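You operate a simulated robot arm through the tools that you are given. There is no shell and no other tool. Be economical: measure what you need, move in short steps, check, and stop when the job is done.

Carry out the task below with a simulated robot arm. There is one attempt and no reset: what you move stays moved.

TASK
Put two of the blue batteries from the drawer side worktop in the green bowl there.
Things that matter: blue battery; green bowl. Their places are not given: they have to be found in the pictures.

It is judged by the outcome, as a careful person would: the job done as asked, and still so three seconds after it is handed in. It fails if anything else is knocked over, pushed out of place, dropped, spilled or broken.

THE ROBOT
A 7-joint arm with a two-finger parallel gripper, fixed in place. Base frame: the origin is at the foot of the arm, x ahead of it, y to its left, z up; the work surface is at about z = 0. Lengths are in cm, angles in degrees, forces in N, time in s.
With the tool pointing down near the work surface it reaches from about 22 to 58 cm from the base axis. Its first joint turns from -66.0 to 66.0 degrees. Payload 2.5 kg.
Tool frame: the origin (TCP) lies between the finger pads and is the grasp point; the fingertips stand 2.3 cm ahead of it; z points along the fingers, y is the line along which they close. The gripper opens to 9.4 cm. The fingers are 3.8 cm wide and 1 cm thick; the gripper's body (5.4 by 9.6 cm) begins 3.9 cm behind the TCP.
Orientation is that of the tool frame in the base frame, as a unit quaternion [w, x, y, z]. With the fingers straight down and closing along the base's y, the tool's x points along the base's -x, its y along +y and its z along -z.

THE INTERFACE
- The arm moves only by the tool send_rows. Its argument "deltas" is a list of rows, each an object (a shift or turn left out is 0, a gripper value left out holds the last) with "claw": the gripper command, from -1 (fully open) to 1 (shut), values between in proportion; "offset": the shift along the base's x, y, z in cm, a list of three; "spin": the turn about the base's z in degrees. In form: [{"claw": claw, "offset": [tx, ty, tz], "spin": spin}, ...]. A call has 1 to 8 rows; each row shifts and turns the commanded pose from where the row before left it. A row lasts 0.2 s, in which the tool goes at most 5 cm and 8.6 degrees; a call with a longer step from one row to the next is refused whole, and so is a gripper value outside its range. A pose out of reach is approached as far as the arm can. The call stops where the force on the tool passes 40 N (or 10 N more than at its start, if that is more) or the arm is blocked; 0.2 s more then pass. The fingers move at their own pace (about 10.8 cm/s each) and stop on an object; they squeeze with about 34 N. The grip force told is the motor's: it shows also when the fingers shut on nothing. Time passes only in rows, and 0.2 s behind the last, so rows that do not move let the fingers close. It gives the time, the measured TCP pose, the force on the tool (base axes), the opening and the grip force at its end, in the units of the frame above (readings bear some noise), and new pictures: "show" is both (left out), scene, wrist or none.
- Cameras (640 x 400 px; columns grow to the right, rows downward): "scene" is fixed at [9.91, -38.68, 55.85]; the picture's right is [0.95, -0.31, 0.00], its down [-0.16, -0.48, -0.86] and it looks along [0.26, 0.82, -0.51] (base axes); focal length 360 px, centre (320, 200). "wrist" rides on the gripper at [-3.9, 0, -4.4] in the tool frame; the picture's right is [0.00, -1.00, 0.00], its down [0.97, 0.00, -0.24] and it looks along [0.24, 0.00, 0.97] (tool axes); focal length 218 px, centre (320, 200).
- pixel_to_xyz(camera, pixels): for up to 12 pixels [column, row] of the newest picture of that camera ("zoom" is the newest enlarged one), the place [x, y, z] in the base frame of the surface seen there, good to about 0.2 cm, but the place of the scene camera against the robot may be out by one fixed shift of up to 1.2 cm in any direction. No time passes.
- zoom(camera, box): a new picture of the part [left, top, right, bottom] of that camera's present view, enlarged. No time passes.
- finish_job(): hands the job in; it is judged then, once.

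Work in short steps. Measure before you move; look again where a grasp or a placing could have gone wrong, and mend it. You have 60 turns and 120 pictures in all, the two below and enlarged ones among them. Open the gripper and draw the arm clear of the work before you hand the job in, unless the task says otherwise; then end with one line.

The tools are called after ">>>" by a JSON object that holds its "method" and its "body". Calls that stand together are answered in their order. send_rows: Moves the arm, as the interface text tells. Its arguments: {"type":"object","properties":{"deltas":{"type":"array","items":{"type":"object","properties":{"claw":{"type":"number"},"offset":{"type":"array","items":{"type":"number"}},"spin":{"type":"number"}}}},"show":{"type":"string","enum":["both","scene","wrist","none"]}},"required":["deltas"]} The other tools are called the same way: pixel_to_xyz (camera, pixels) gives the place of the surface under pixels of a picture; zoom (camera, box) takes an enlarged picture of a part of a camera's view; finish_job () hands the job in.

At the start:

```text
time: 0.0
eef_pos: [24.51, 25.1, 28.15]
tcp_rot: [0.0, 0.0, 1.0, 0.0]
ft_force: [-0.5, -0.2, 0.9]
grip_width: 9.39
grasp_force: 0.1
```

scene: 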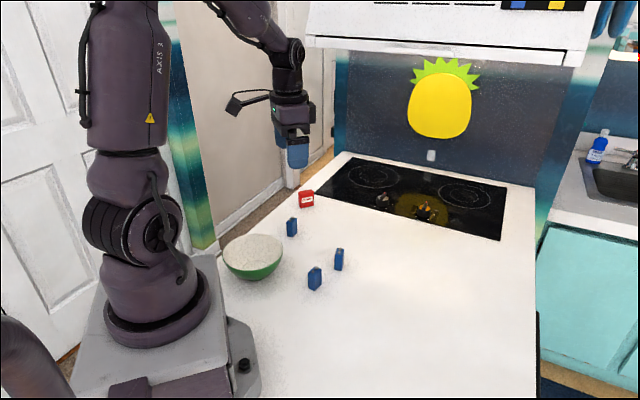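
wrist: 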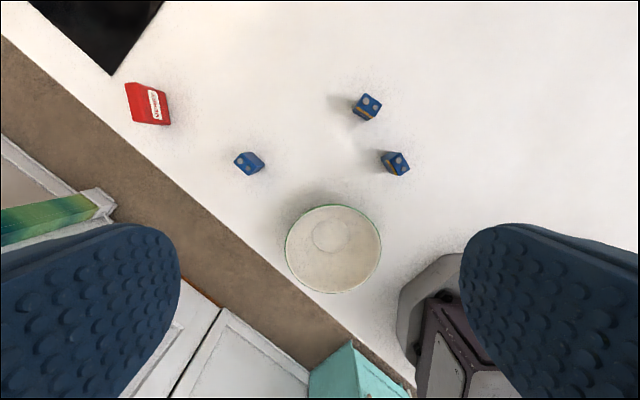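

The scene shows three blue batteries (scene px 291,227; 339,259; 315,278), a bowl at (253,256) and a red box. I'll measure them in both cameras.

>>> {"method": "pixel_to_xyz", "body": {"camera": "wrist", "pixels": [[370, 101], [398, 159], [246, 160], [334, 237], [287, 245], [381, 245], [334, 206], [334, 292], [320, 150], [364, 116], [391, 170]]}}

>>> {"method": "pixel_to_xyz", "body": {"camera": "scene", "pixels": [[291, 219], [291, 230], [339, 250], [339, 263], [315, 269], [315, 283], [253, 240], [253, 275], [224, 252], [283, 250], [300, 300]]}}

>>> {"method": "zoom", "body": {"camera": "wrist", "box": [220, 70, 440, 208]}}

>>> {"method": "zoom", "body": {"camera": "scene", "box": [210, 180, 370, 300]}}

```text
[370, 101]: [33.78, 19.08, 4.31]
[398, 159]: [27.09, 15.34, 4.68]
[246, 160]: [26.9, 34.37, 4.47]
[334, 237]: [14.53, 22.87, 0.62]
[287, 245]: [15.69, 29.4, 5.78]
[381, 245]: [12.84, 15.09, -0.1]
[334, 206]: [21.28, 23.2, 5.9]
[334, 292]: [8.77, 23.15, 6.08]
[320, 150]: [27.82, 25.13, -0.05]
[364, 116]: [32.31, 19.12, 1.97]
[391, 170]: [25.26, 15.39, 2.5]
```

```text
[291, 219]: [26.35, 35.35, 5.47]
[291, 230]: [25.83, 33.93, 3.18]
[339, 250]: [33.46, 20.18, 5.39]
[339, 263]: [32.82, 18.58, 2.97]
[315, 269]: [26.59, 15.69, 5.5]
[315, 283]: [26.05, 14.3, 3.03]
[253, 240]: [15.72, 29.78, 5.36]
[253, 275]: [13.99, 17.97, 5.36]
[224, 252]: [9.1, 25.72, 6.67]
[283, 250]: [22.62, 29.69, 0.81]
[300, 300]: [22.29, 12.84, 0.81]
```

```text
2.90 times, centred on (330, 139) of wrist
```

zoom: 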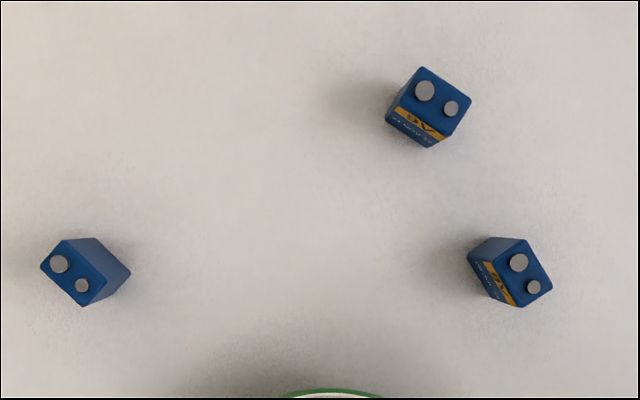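

```text
3.33 times, centred on (290, 240) of scene
```

zoom: 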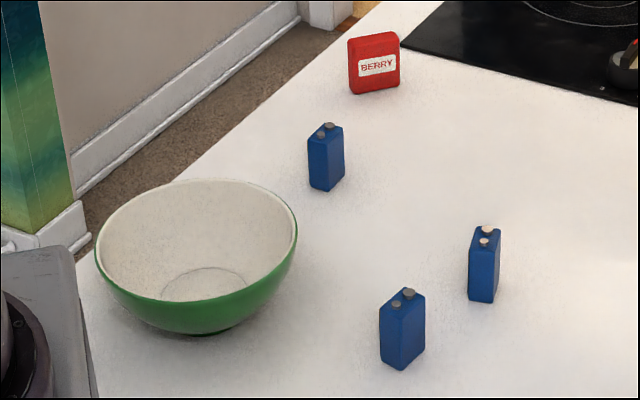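

Battery B (scene px 315,278) stands at about (26.4, 15.1), top z≈4.6, with its thin axis about 31° off the tool's y. I'll move above it with the gripper half open and look again.

>>> {"method": "send_rows", "body": {"deltas": [{"claw": -0.06, "offset": [0.47, -2.5, -3.5], "spin": 7.75}, {"offset": [0.47, -2.5, -3.5], "spin": 7.75}, {"offset": [0.47, -2.5, -3.5], "spin": 7.75}, {"offset": [0.47, -2.5, -3.5], "spin": 7.75}, {}]}}

```text
time: 1.2
eef_pos: [26.34, 14.79, 14.03]
tcp_rot: [0.001, -0.268, 0.963, 0.001]
ft_force: [-0.2, 0.8, 0.0]
grip_width: 4.98
grasp_force: 0.0
```

scene: 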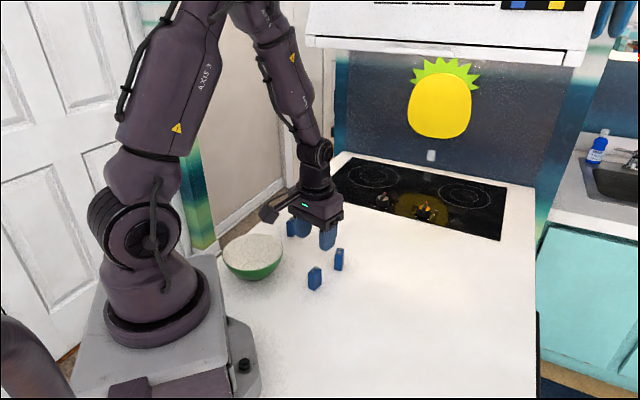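
wrist: 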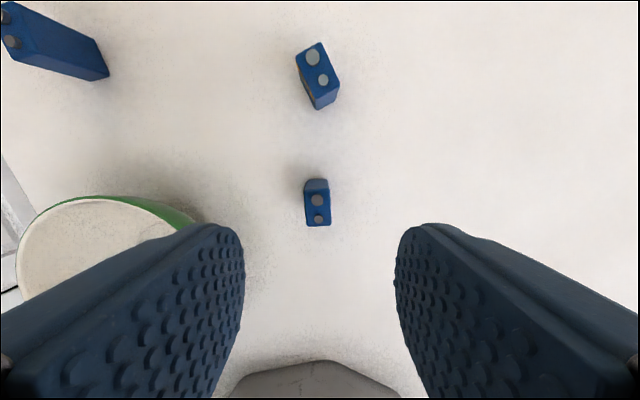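

The battery lines up with the fingers. I'll measure its top (px 317,207) precisely.

>>> {"method": "pixel_to_xyz", "body": {"camera": "wrist", "pixels": [[317, 208], [306, 192], [329, 192], [306, 223], [330, 223], [200, 225], [130, 200], [60, 202], [22, 250], [319, 70], [319, 80]]}}

```text
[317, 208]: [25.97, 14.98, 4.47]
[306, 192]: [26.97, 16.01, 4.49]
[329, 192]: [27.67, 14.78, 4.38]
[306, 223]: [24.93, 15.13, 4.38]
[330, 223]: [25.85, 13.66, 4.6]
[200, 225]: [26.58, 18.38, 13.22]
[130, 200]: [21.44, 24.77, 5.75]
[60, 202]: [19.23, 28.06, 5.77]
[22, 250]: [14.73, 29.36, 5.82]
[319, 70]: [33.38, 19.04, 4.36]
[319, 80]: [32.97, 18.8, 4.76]
```

The battery centre is about (26.35, 14.9), almost directly under the TCP. I'll descend to z≈3.2 and close.

>>> {"method": "send_rows", "body": {"deltas": [{"offset": [0, 0.1, -4]}, {"offset": [0, 0, -4]}, {"offset": [0, 0, -2.8]}, {}, {"claw": 1}, {}, {}]}}

```text
time: 2.8
eef_pos: [26.32, 15.11, 3.19]
tcp_rot: [0.0, -0.267, 0.964, 0.0]
ft_force: [0.8, -0.5, 0.0]
grip_width: 1.66
grasp_force: 34.1
```

scene: 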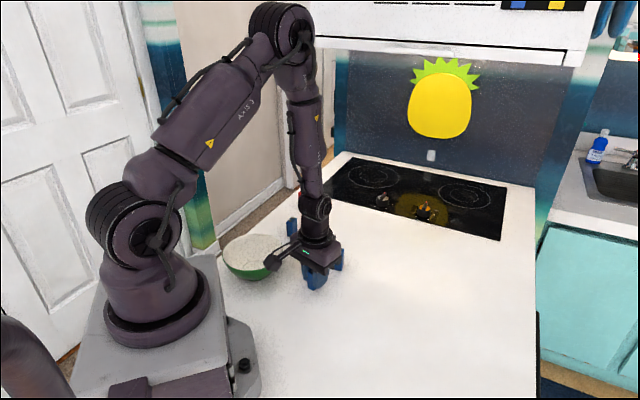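
wrist: 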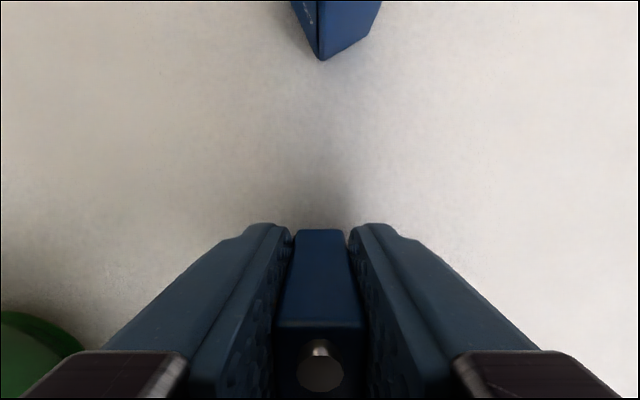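

Gripped at 1.66 cm. I'll lift straight up and carry it to above the bowl, whose centre is about (15, 23).

>>> {"method": "send_rows", "body": {"deltas": [{"offset": [0, 0, 4]}, {"offset": [0, 0, 4]}, {"offset": [0, 0, 3]}, {"offset": [-2.8, 1.9, 0]}, {"offset": [-2.8, 1.9, 0]}, {"offset": [-2.8, 1.9, 0]}, {"offset": [-2.6, 1.9, 0]}, {}]}}

```text
time: 4.6
eef_pos: [15.64, 22.83, 14.25]
tcp_rot: [0.0, -0.268, 0.964, 0.0]
ft_force: [0.2, 0.6, -0.8]
grip_width: 1.67
grasp_force: 33.9
```

scene: 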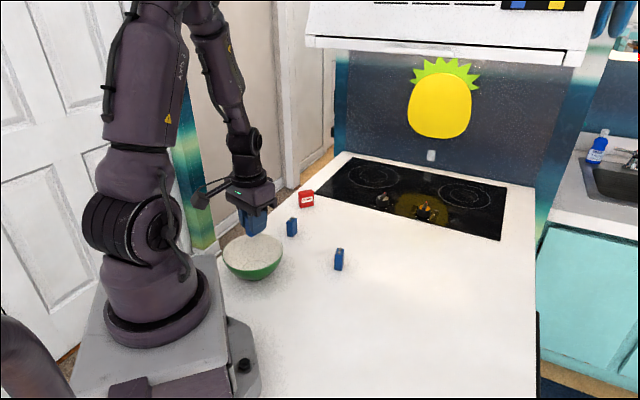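
wrist: 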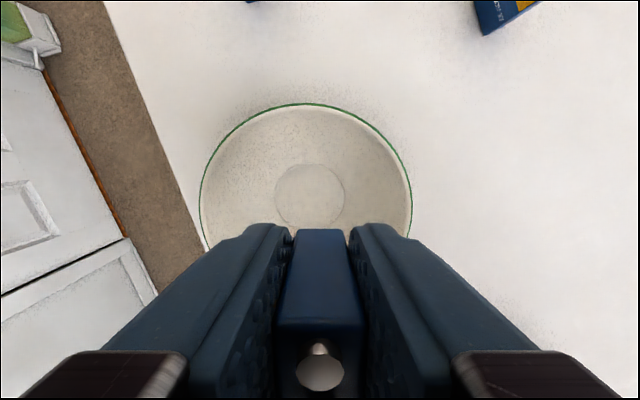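

The TCP is above the bowl. I'll check the bowl's floor and rim before lowering.

>>> {"method": "pixel_to_xyz", "body": {"camera": "wrist", "pixels": [[310, 195], [306, 104], [202, 195], [412, 195], [310, 166], [276, 195], [344, 195]]}}

```text
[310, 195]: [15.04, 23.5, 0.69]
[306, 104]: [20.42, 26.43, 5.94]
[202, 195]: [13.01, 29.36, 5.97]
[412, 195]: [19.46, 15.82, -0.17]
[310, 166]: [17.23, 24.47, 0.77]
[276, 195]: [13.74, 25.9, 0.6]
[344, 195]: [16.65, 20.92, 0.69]
```

The bowl floor is centred at about (15, 23.3), z 0.7. I'll lower to z≈4.8, release with a small opening, and rise.

>>> {"method": "send_rows", "body": {"deltas": [{"offset": [-0.4, 0.4, -4.5]}, {"offset": [0, 0, -3]}, {"offset": [0, 0, -2]}, {}, {"claw": 0.3}, {}]}}

>>> {"method": "send_rows", "body": {"deltas": [{"offset": [0, 0, 4]}, {"offset": [0, 0, 4]}, {"offset": [0, 0, 4]}, {}]}}

```text
time: 6.0
eef_pos: [15.24, 23.18, 4.79]
tcp_rot: [0.0, -0.267, 0.964, 0.0]
ft_force: [0.3, 0.0, 0.4]
grip_width: 3.28
grasp_force: 0.0
```

scene: 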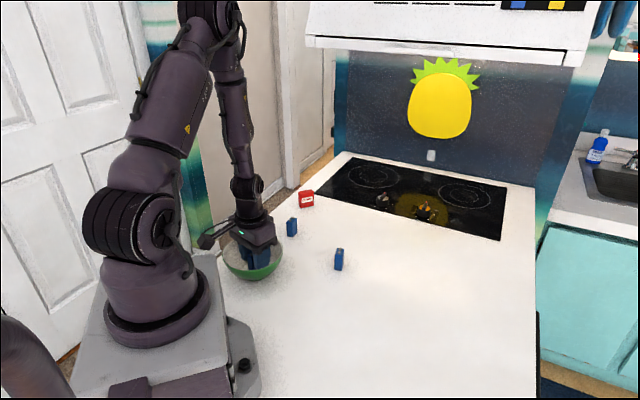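
wrist: 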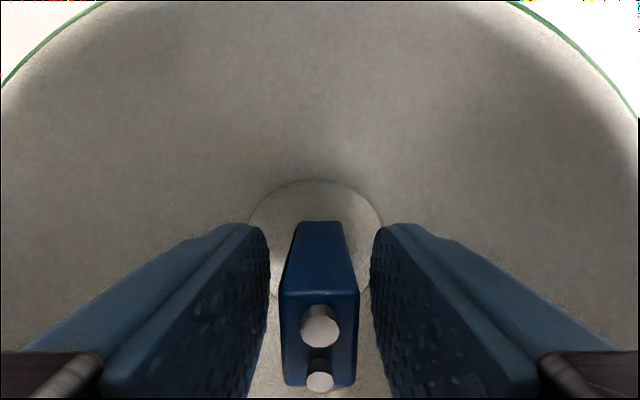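

```text
time: 7.0
eef_pos: [15.07, 23.11, 16.87]
tcp_rot: [0.0, -0.268, 0.963, 0.0]
ft_force: [1.0, 0.0, 0.6]
grip_width: 3.31
grasp_force: 0.0
```

scene: 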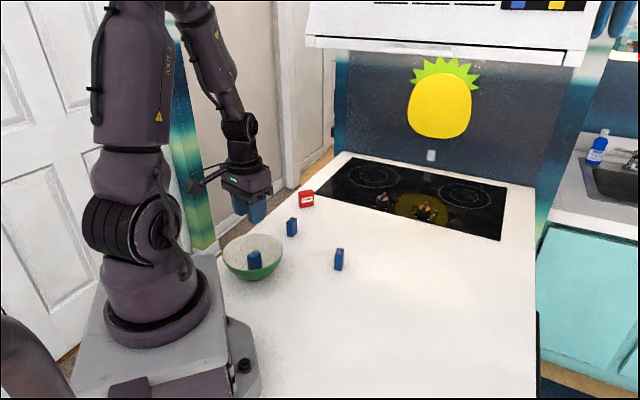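
wrist: 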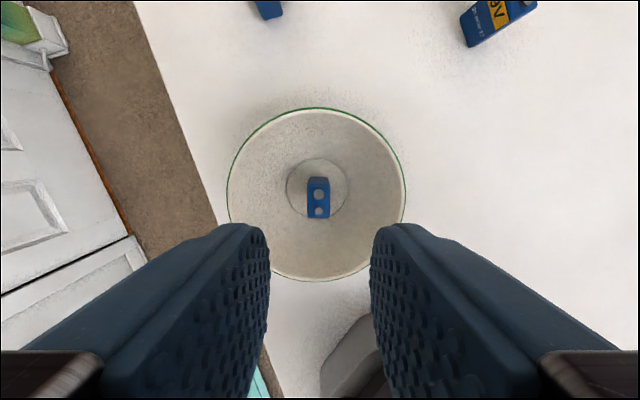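

The first battery stands in the bowl. Next I'll go above battery A (scene px 339,259) at about (33.2, 18.9), turning 24° more.

>>> {"method": "send_rows", "body": {"deltas": [{"claw": -0.06, "offset": [3.62, -0.84, 0], "spin": 4.8}, {"offset": [3.62, -0.84, 0], "spin": 4.8}, {"offset": [3.62, -0.84, 0], "spin": 4.8}, {"offset": [3.62, -0.84, 0], "spin": 4.8}, {"offset": [3.62, -0.84, -2.9], "spin": 4.8}, {}], "show": "wrist"}}

```text
time: 8.4
eef_pos: [33.38, 18.85, 13.79]
tcp_rot: [0.0, -0.463, 0.886, 0.0]
ft_force: [0.4, -0.4, 0.3]
grip_width: 5.0
grasp_force: 0.1
```

wrist: 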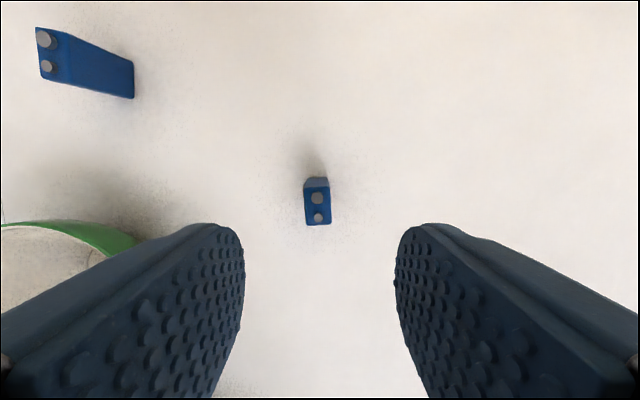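

The view matches the one before the first grasp (top at px 317,206), so I'll descend and close the same way.

>>> {"method": "send_rows", "body": {"deltas": [{"offset": [0, 0.1, -4]}, {"offset": [0, 0, -4]}, {"offset": [0, 0, -2.6]}, {}, {"claw": 1}, {}, {}]}}

>>> {"method": "send_rows", "body": {"deltas": [{"offset": [0, 0, 4]}, {"offset": [0, 0, 4]}, {"offset": [0, 0, 4]}, {"offset": [0, 0, 2]}, {}]}}

>>> {"method": "pixel_to_xyz", "body": {"camera": "scene", "pixels": [[255, 253], [253, 240], [253, 275]]}}

```text
time: 10.0
eef_pos: [33.36, 19.11, 3.19]
tcp_rot: [0.0, -0.462, 0.887, 0.0]
ft_force: [0.3, 0.6, 0.0]
grip_width: 1.71
grasp_force: 34.4
```

scene: 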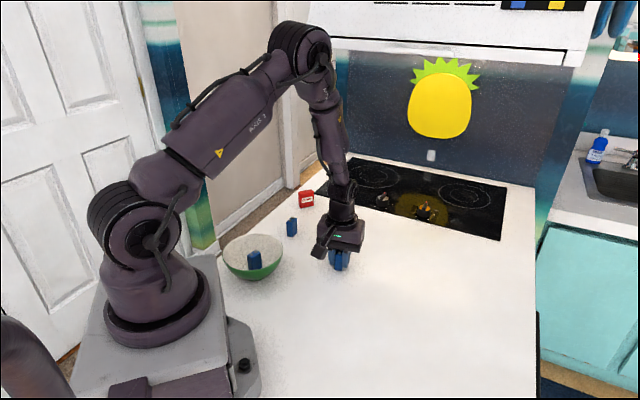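
wrist: 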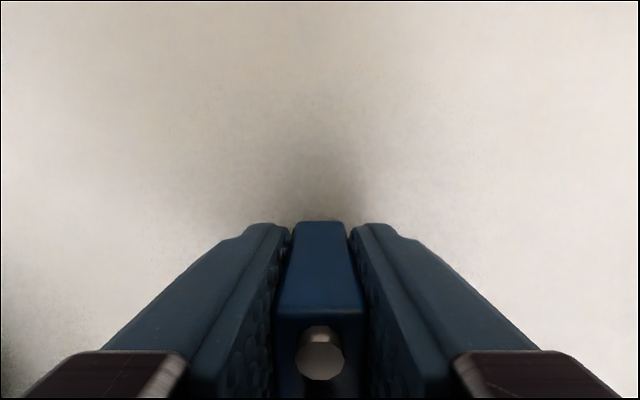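

```text
time: 11.2
eef_pos: [33.32, 19.13, 17.28]
tcp_rot: [-0.001, -0.462, 0.887, 0.0]
ft_force: [-0.1, -0.5, -0.5]
grip_width: 1.68
grasp_force: 34.2
```

scene: 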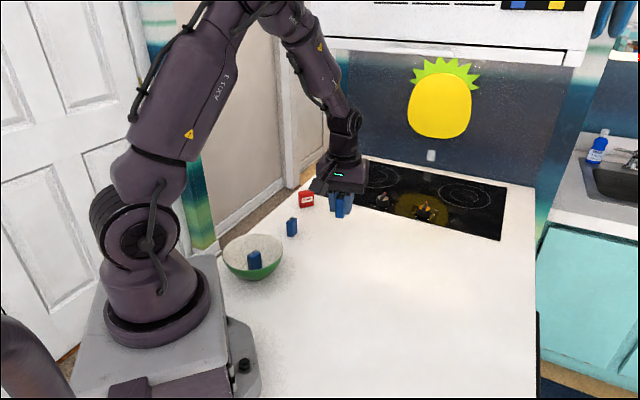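
wrist: 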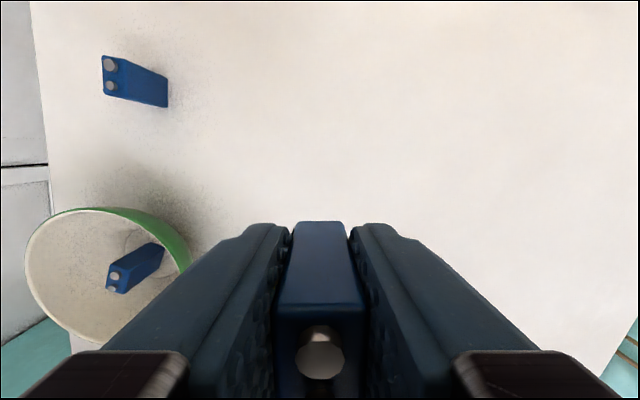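

```text
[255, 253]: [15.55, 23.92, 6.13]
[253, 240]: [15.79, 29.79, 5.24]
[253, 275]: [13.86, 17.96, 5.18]
```

Held at 1.68 cm. Battery 1 stands upright in the bowl, so I'll put the second beside it along its long axis, at about (17.9, 24.8), turning back 24° so the fingers straddle battery 1.

>>> {"method": "send_rows", "body": {"deltas": [{"offset": [-3.85, 1.42, 0], "spin": -6}, {"offset": [-3.85, 1.42, 0], "spin": -6}, {"offset": [-3.85, 1.42, 0], "spin": -6}, {"offset": [-3.85, 1.42, 0], "spin": -6}, {}, {"offset": [0, 0, -4]}, {}]}}

>>> {"method": "zoom", "body": {"camera": "scene", "box": [190, 180, 350, 300]}}

```text
time: 12.8
eef_pos: [17.66, 24.74, 13.44]
tcp_rot: [0.0, -0.267, 0.964, 0.0]
ft_force: [-0.1, -0.4, 0.4]
grip_width: 1.69
grasp_force: 33.7
```

scene: 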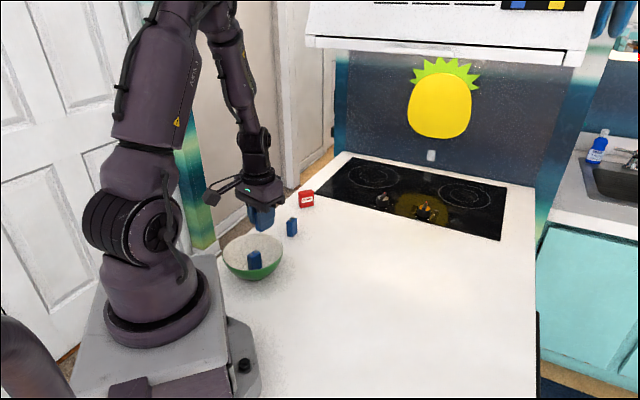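
wrist: 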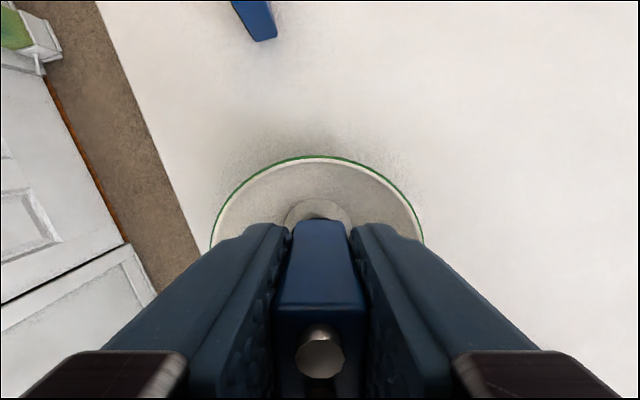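

```text
3.33 times, centred on (270, 240) of scene
```

zoom: 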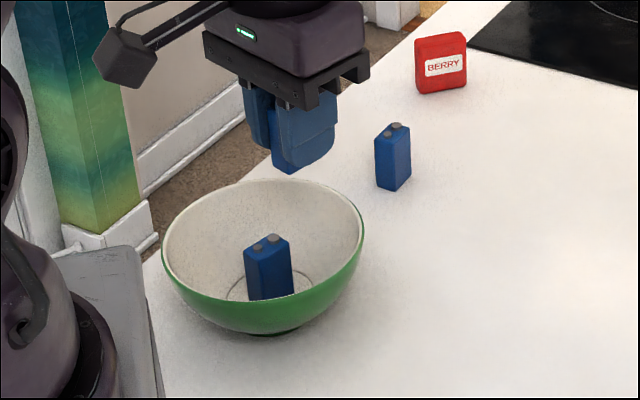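

Aligned over the far side of the bowl and clear of battery 1. I'll lower to z≈7.3 in small steps.

>>> {"method": "send_rows", "body": {"deltas": [{"offset": [0.2, 0.1, -3]}, {"offset": [0, 0, -2]}, {"offset": [0, 0, -1.1]}, {}]}}

>>> {"method": "zoom", "body": {"camera": "scene", "box": [190, 180, 350, 300]}}

```text
time: 13.8
eef_pos: [17.83, 24.92, 7.41]
tcp_rot: [0.0, -0.267, 0.964, 0.0]
ft_force: [-1.6, -0.4, 0.5]
grip_width: 1.68
grasp_force: 34.1
```

scene: 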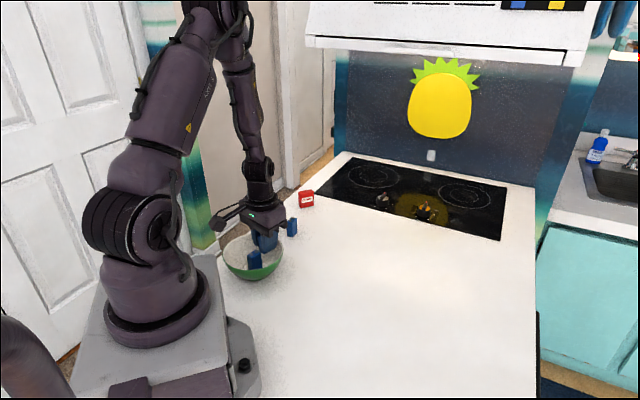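
wrist: 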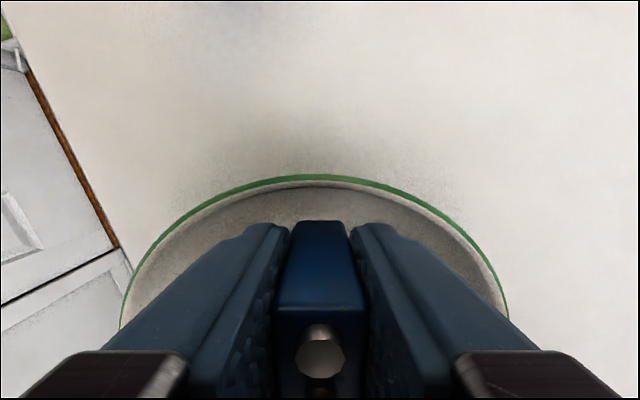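

```text
3.33 times, centred on (270, 240) of scene
```

zoom: 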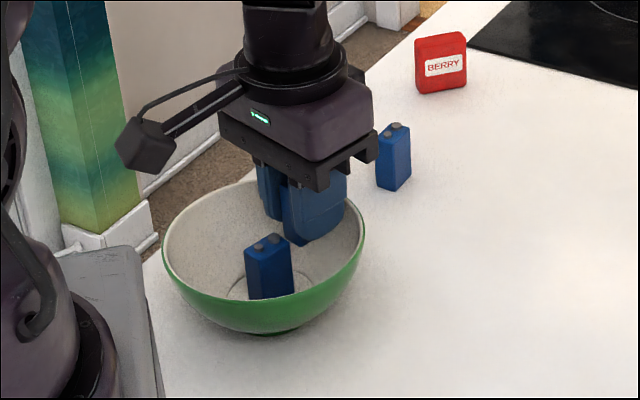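

No contact so far. I'll lower 0.5 cm more, release gently, then rise straight up.

>>> {"method": "send_rows", "body": {"deltas": [{"offset": [0, 0, -0.5]}, {}, {"claw": 0.45}, {}, {}]}}

>>> {"method": "send_rows", "body": {"deltas": [{"offset": [0, 0, 2]}, {"offset": [0, 0, 4]}, {"offset": [0, 0, 4]}, {"offset": [0, 0, 4]}, {}]}}

>>> {"method": "zoom", "body": {"camera": "scene", "box": [190, 180, 350, 300]}}

```text
time: 15.0
eef_pos: [17.78, 24.91, 6.92]
tcp_rot: [0.0, -0.267, 0.964, 0.0]
ft_force: [-1.4, -0.3, 1.1]
grip_width: 2.54
grasp_force: 0.0
```

scene: 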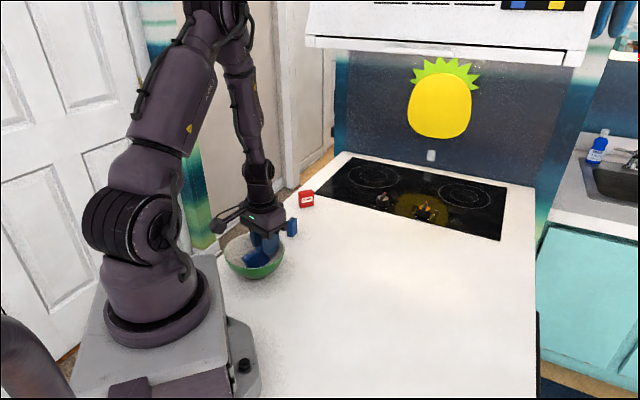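
wrist: 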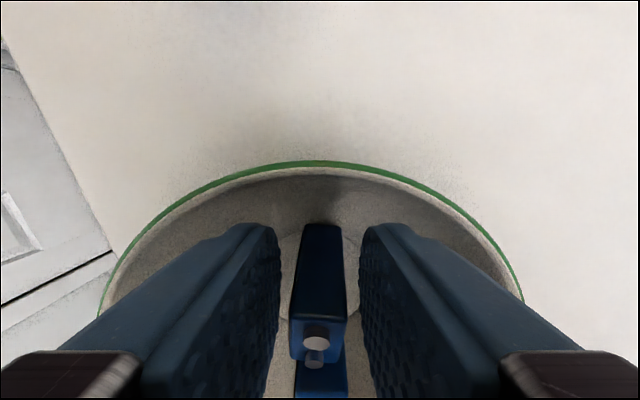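

```text
time: 16.2
eef_pos: [17.79, 24.84, 20.84]
tcp_rot: [0.0, -0.267, 0.964, 0.0]
ft_force: [-0.2, 0.2, -0.7]
grip_width: 2.6
grasp_force: 0.1
```

scene: 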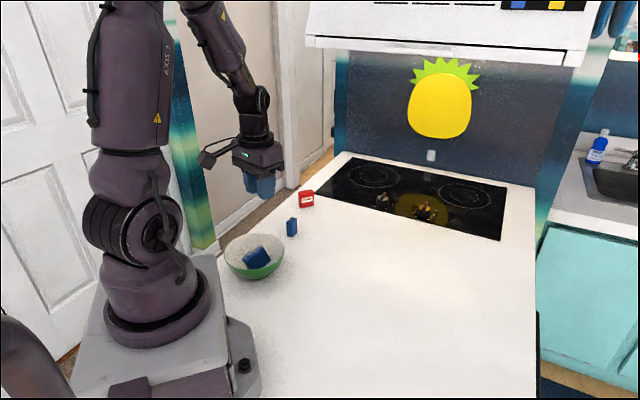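
wrist: 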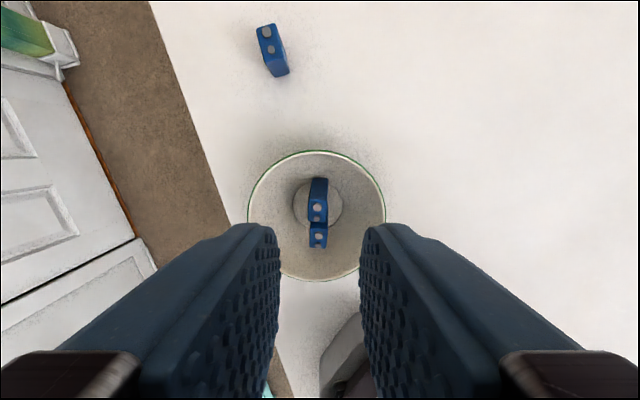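

```text
3.33 times, centred on (270, 240) of scene
```

zoom: 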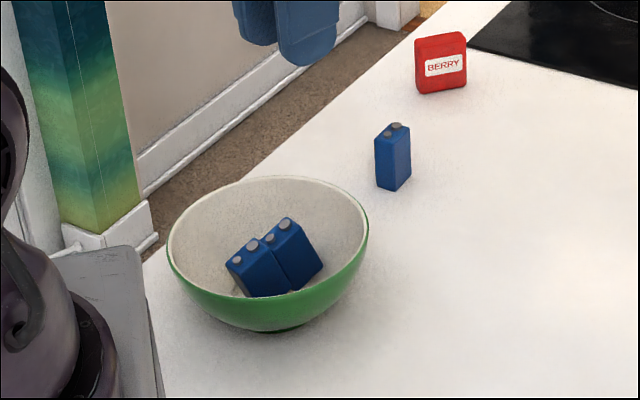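

Both batteries are in the bowl, leaning together; the bowl may have shifted by a few mm. I'll open the gripper, draw clear, and check that everything has settled.

>>> {"method": "send_rows", "body": {"deltas": [{"claw": -1, "offset": [2, 1, 3]}, {"offset": [2, 0, 3]}, {}, {}, {}, {}, {}]}}

>>> {"method": "zoom", "body": {"camera": "scene", "box": [190, 180, 350, 300]}}

>>> {"method": "pixel_to_xyz", "body": {"camera": "scene", "pixels": [[253, 234], [253, 272], [224, 252], [282, 252]]}}

```text
time: 17.8
eef_pos: [22.0, 25.72, 26.82]
tcp_rot: [0.001, -0.267, 0.964, 0.0]
ft_force: [1.0, 0.0, -0.6]
grip_width: 9.41
grasp_force: 0.1
```

scene: 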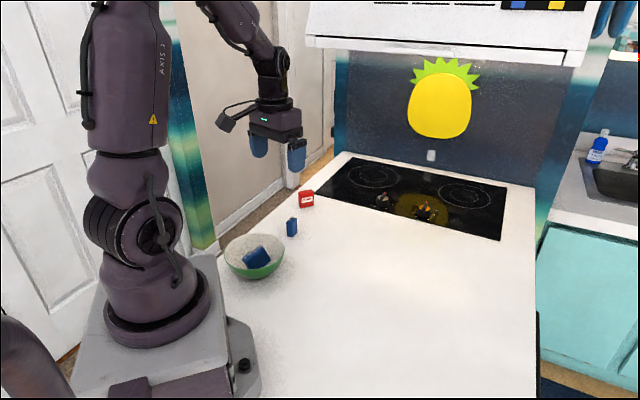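
wrist: 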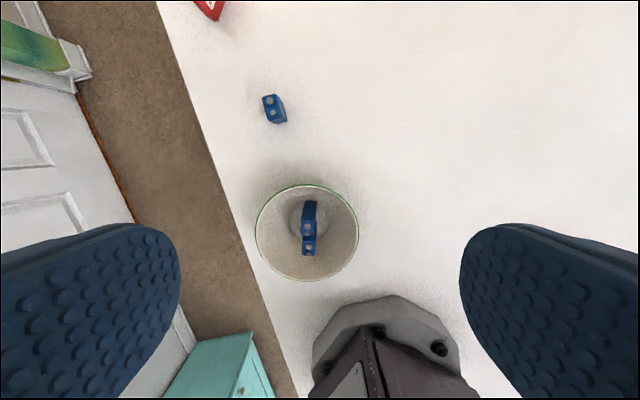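

```text
3.33 times, centred on (270, 240) of scene
```

zoom: 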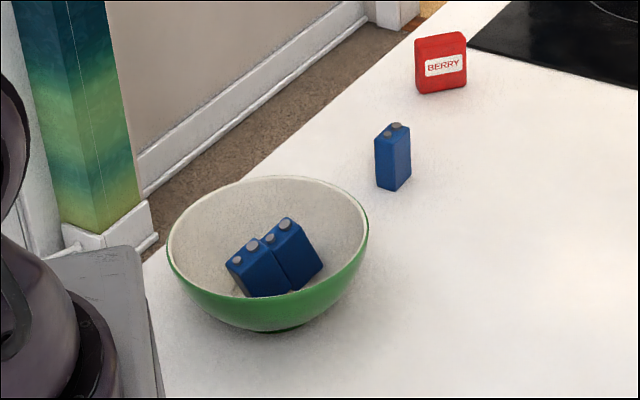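

```text
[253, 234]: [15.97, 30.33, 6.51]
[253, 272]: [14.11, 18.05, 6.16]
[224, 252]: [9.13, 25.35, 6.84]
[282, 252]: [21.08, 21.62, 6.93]
```

The scene is unchanged from the last picture: two batteries rest in the upright bowl, and the third battery and the red box are where they were. The arm is clear, so I'll hand in.

>>> {"method": "finish_job", "body": {}}

```text
The job is handed in.
```

Two blue batteries are in the green bowl; the bowl may have shifted by a few mm, and the third battery and red box were not moved.
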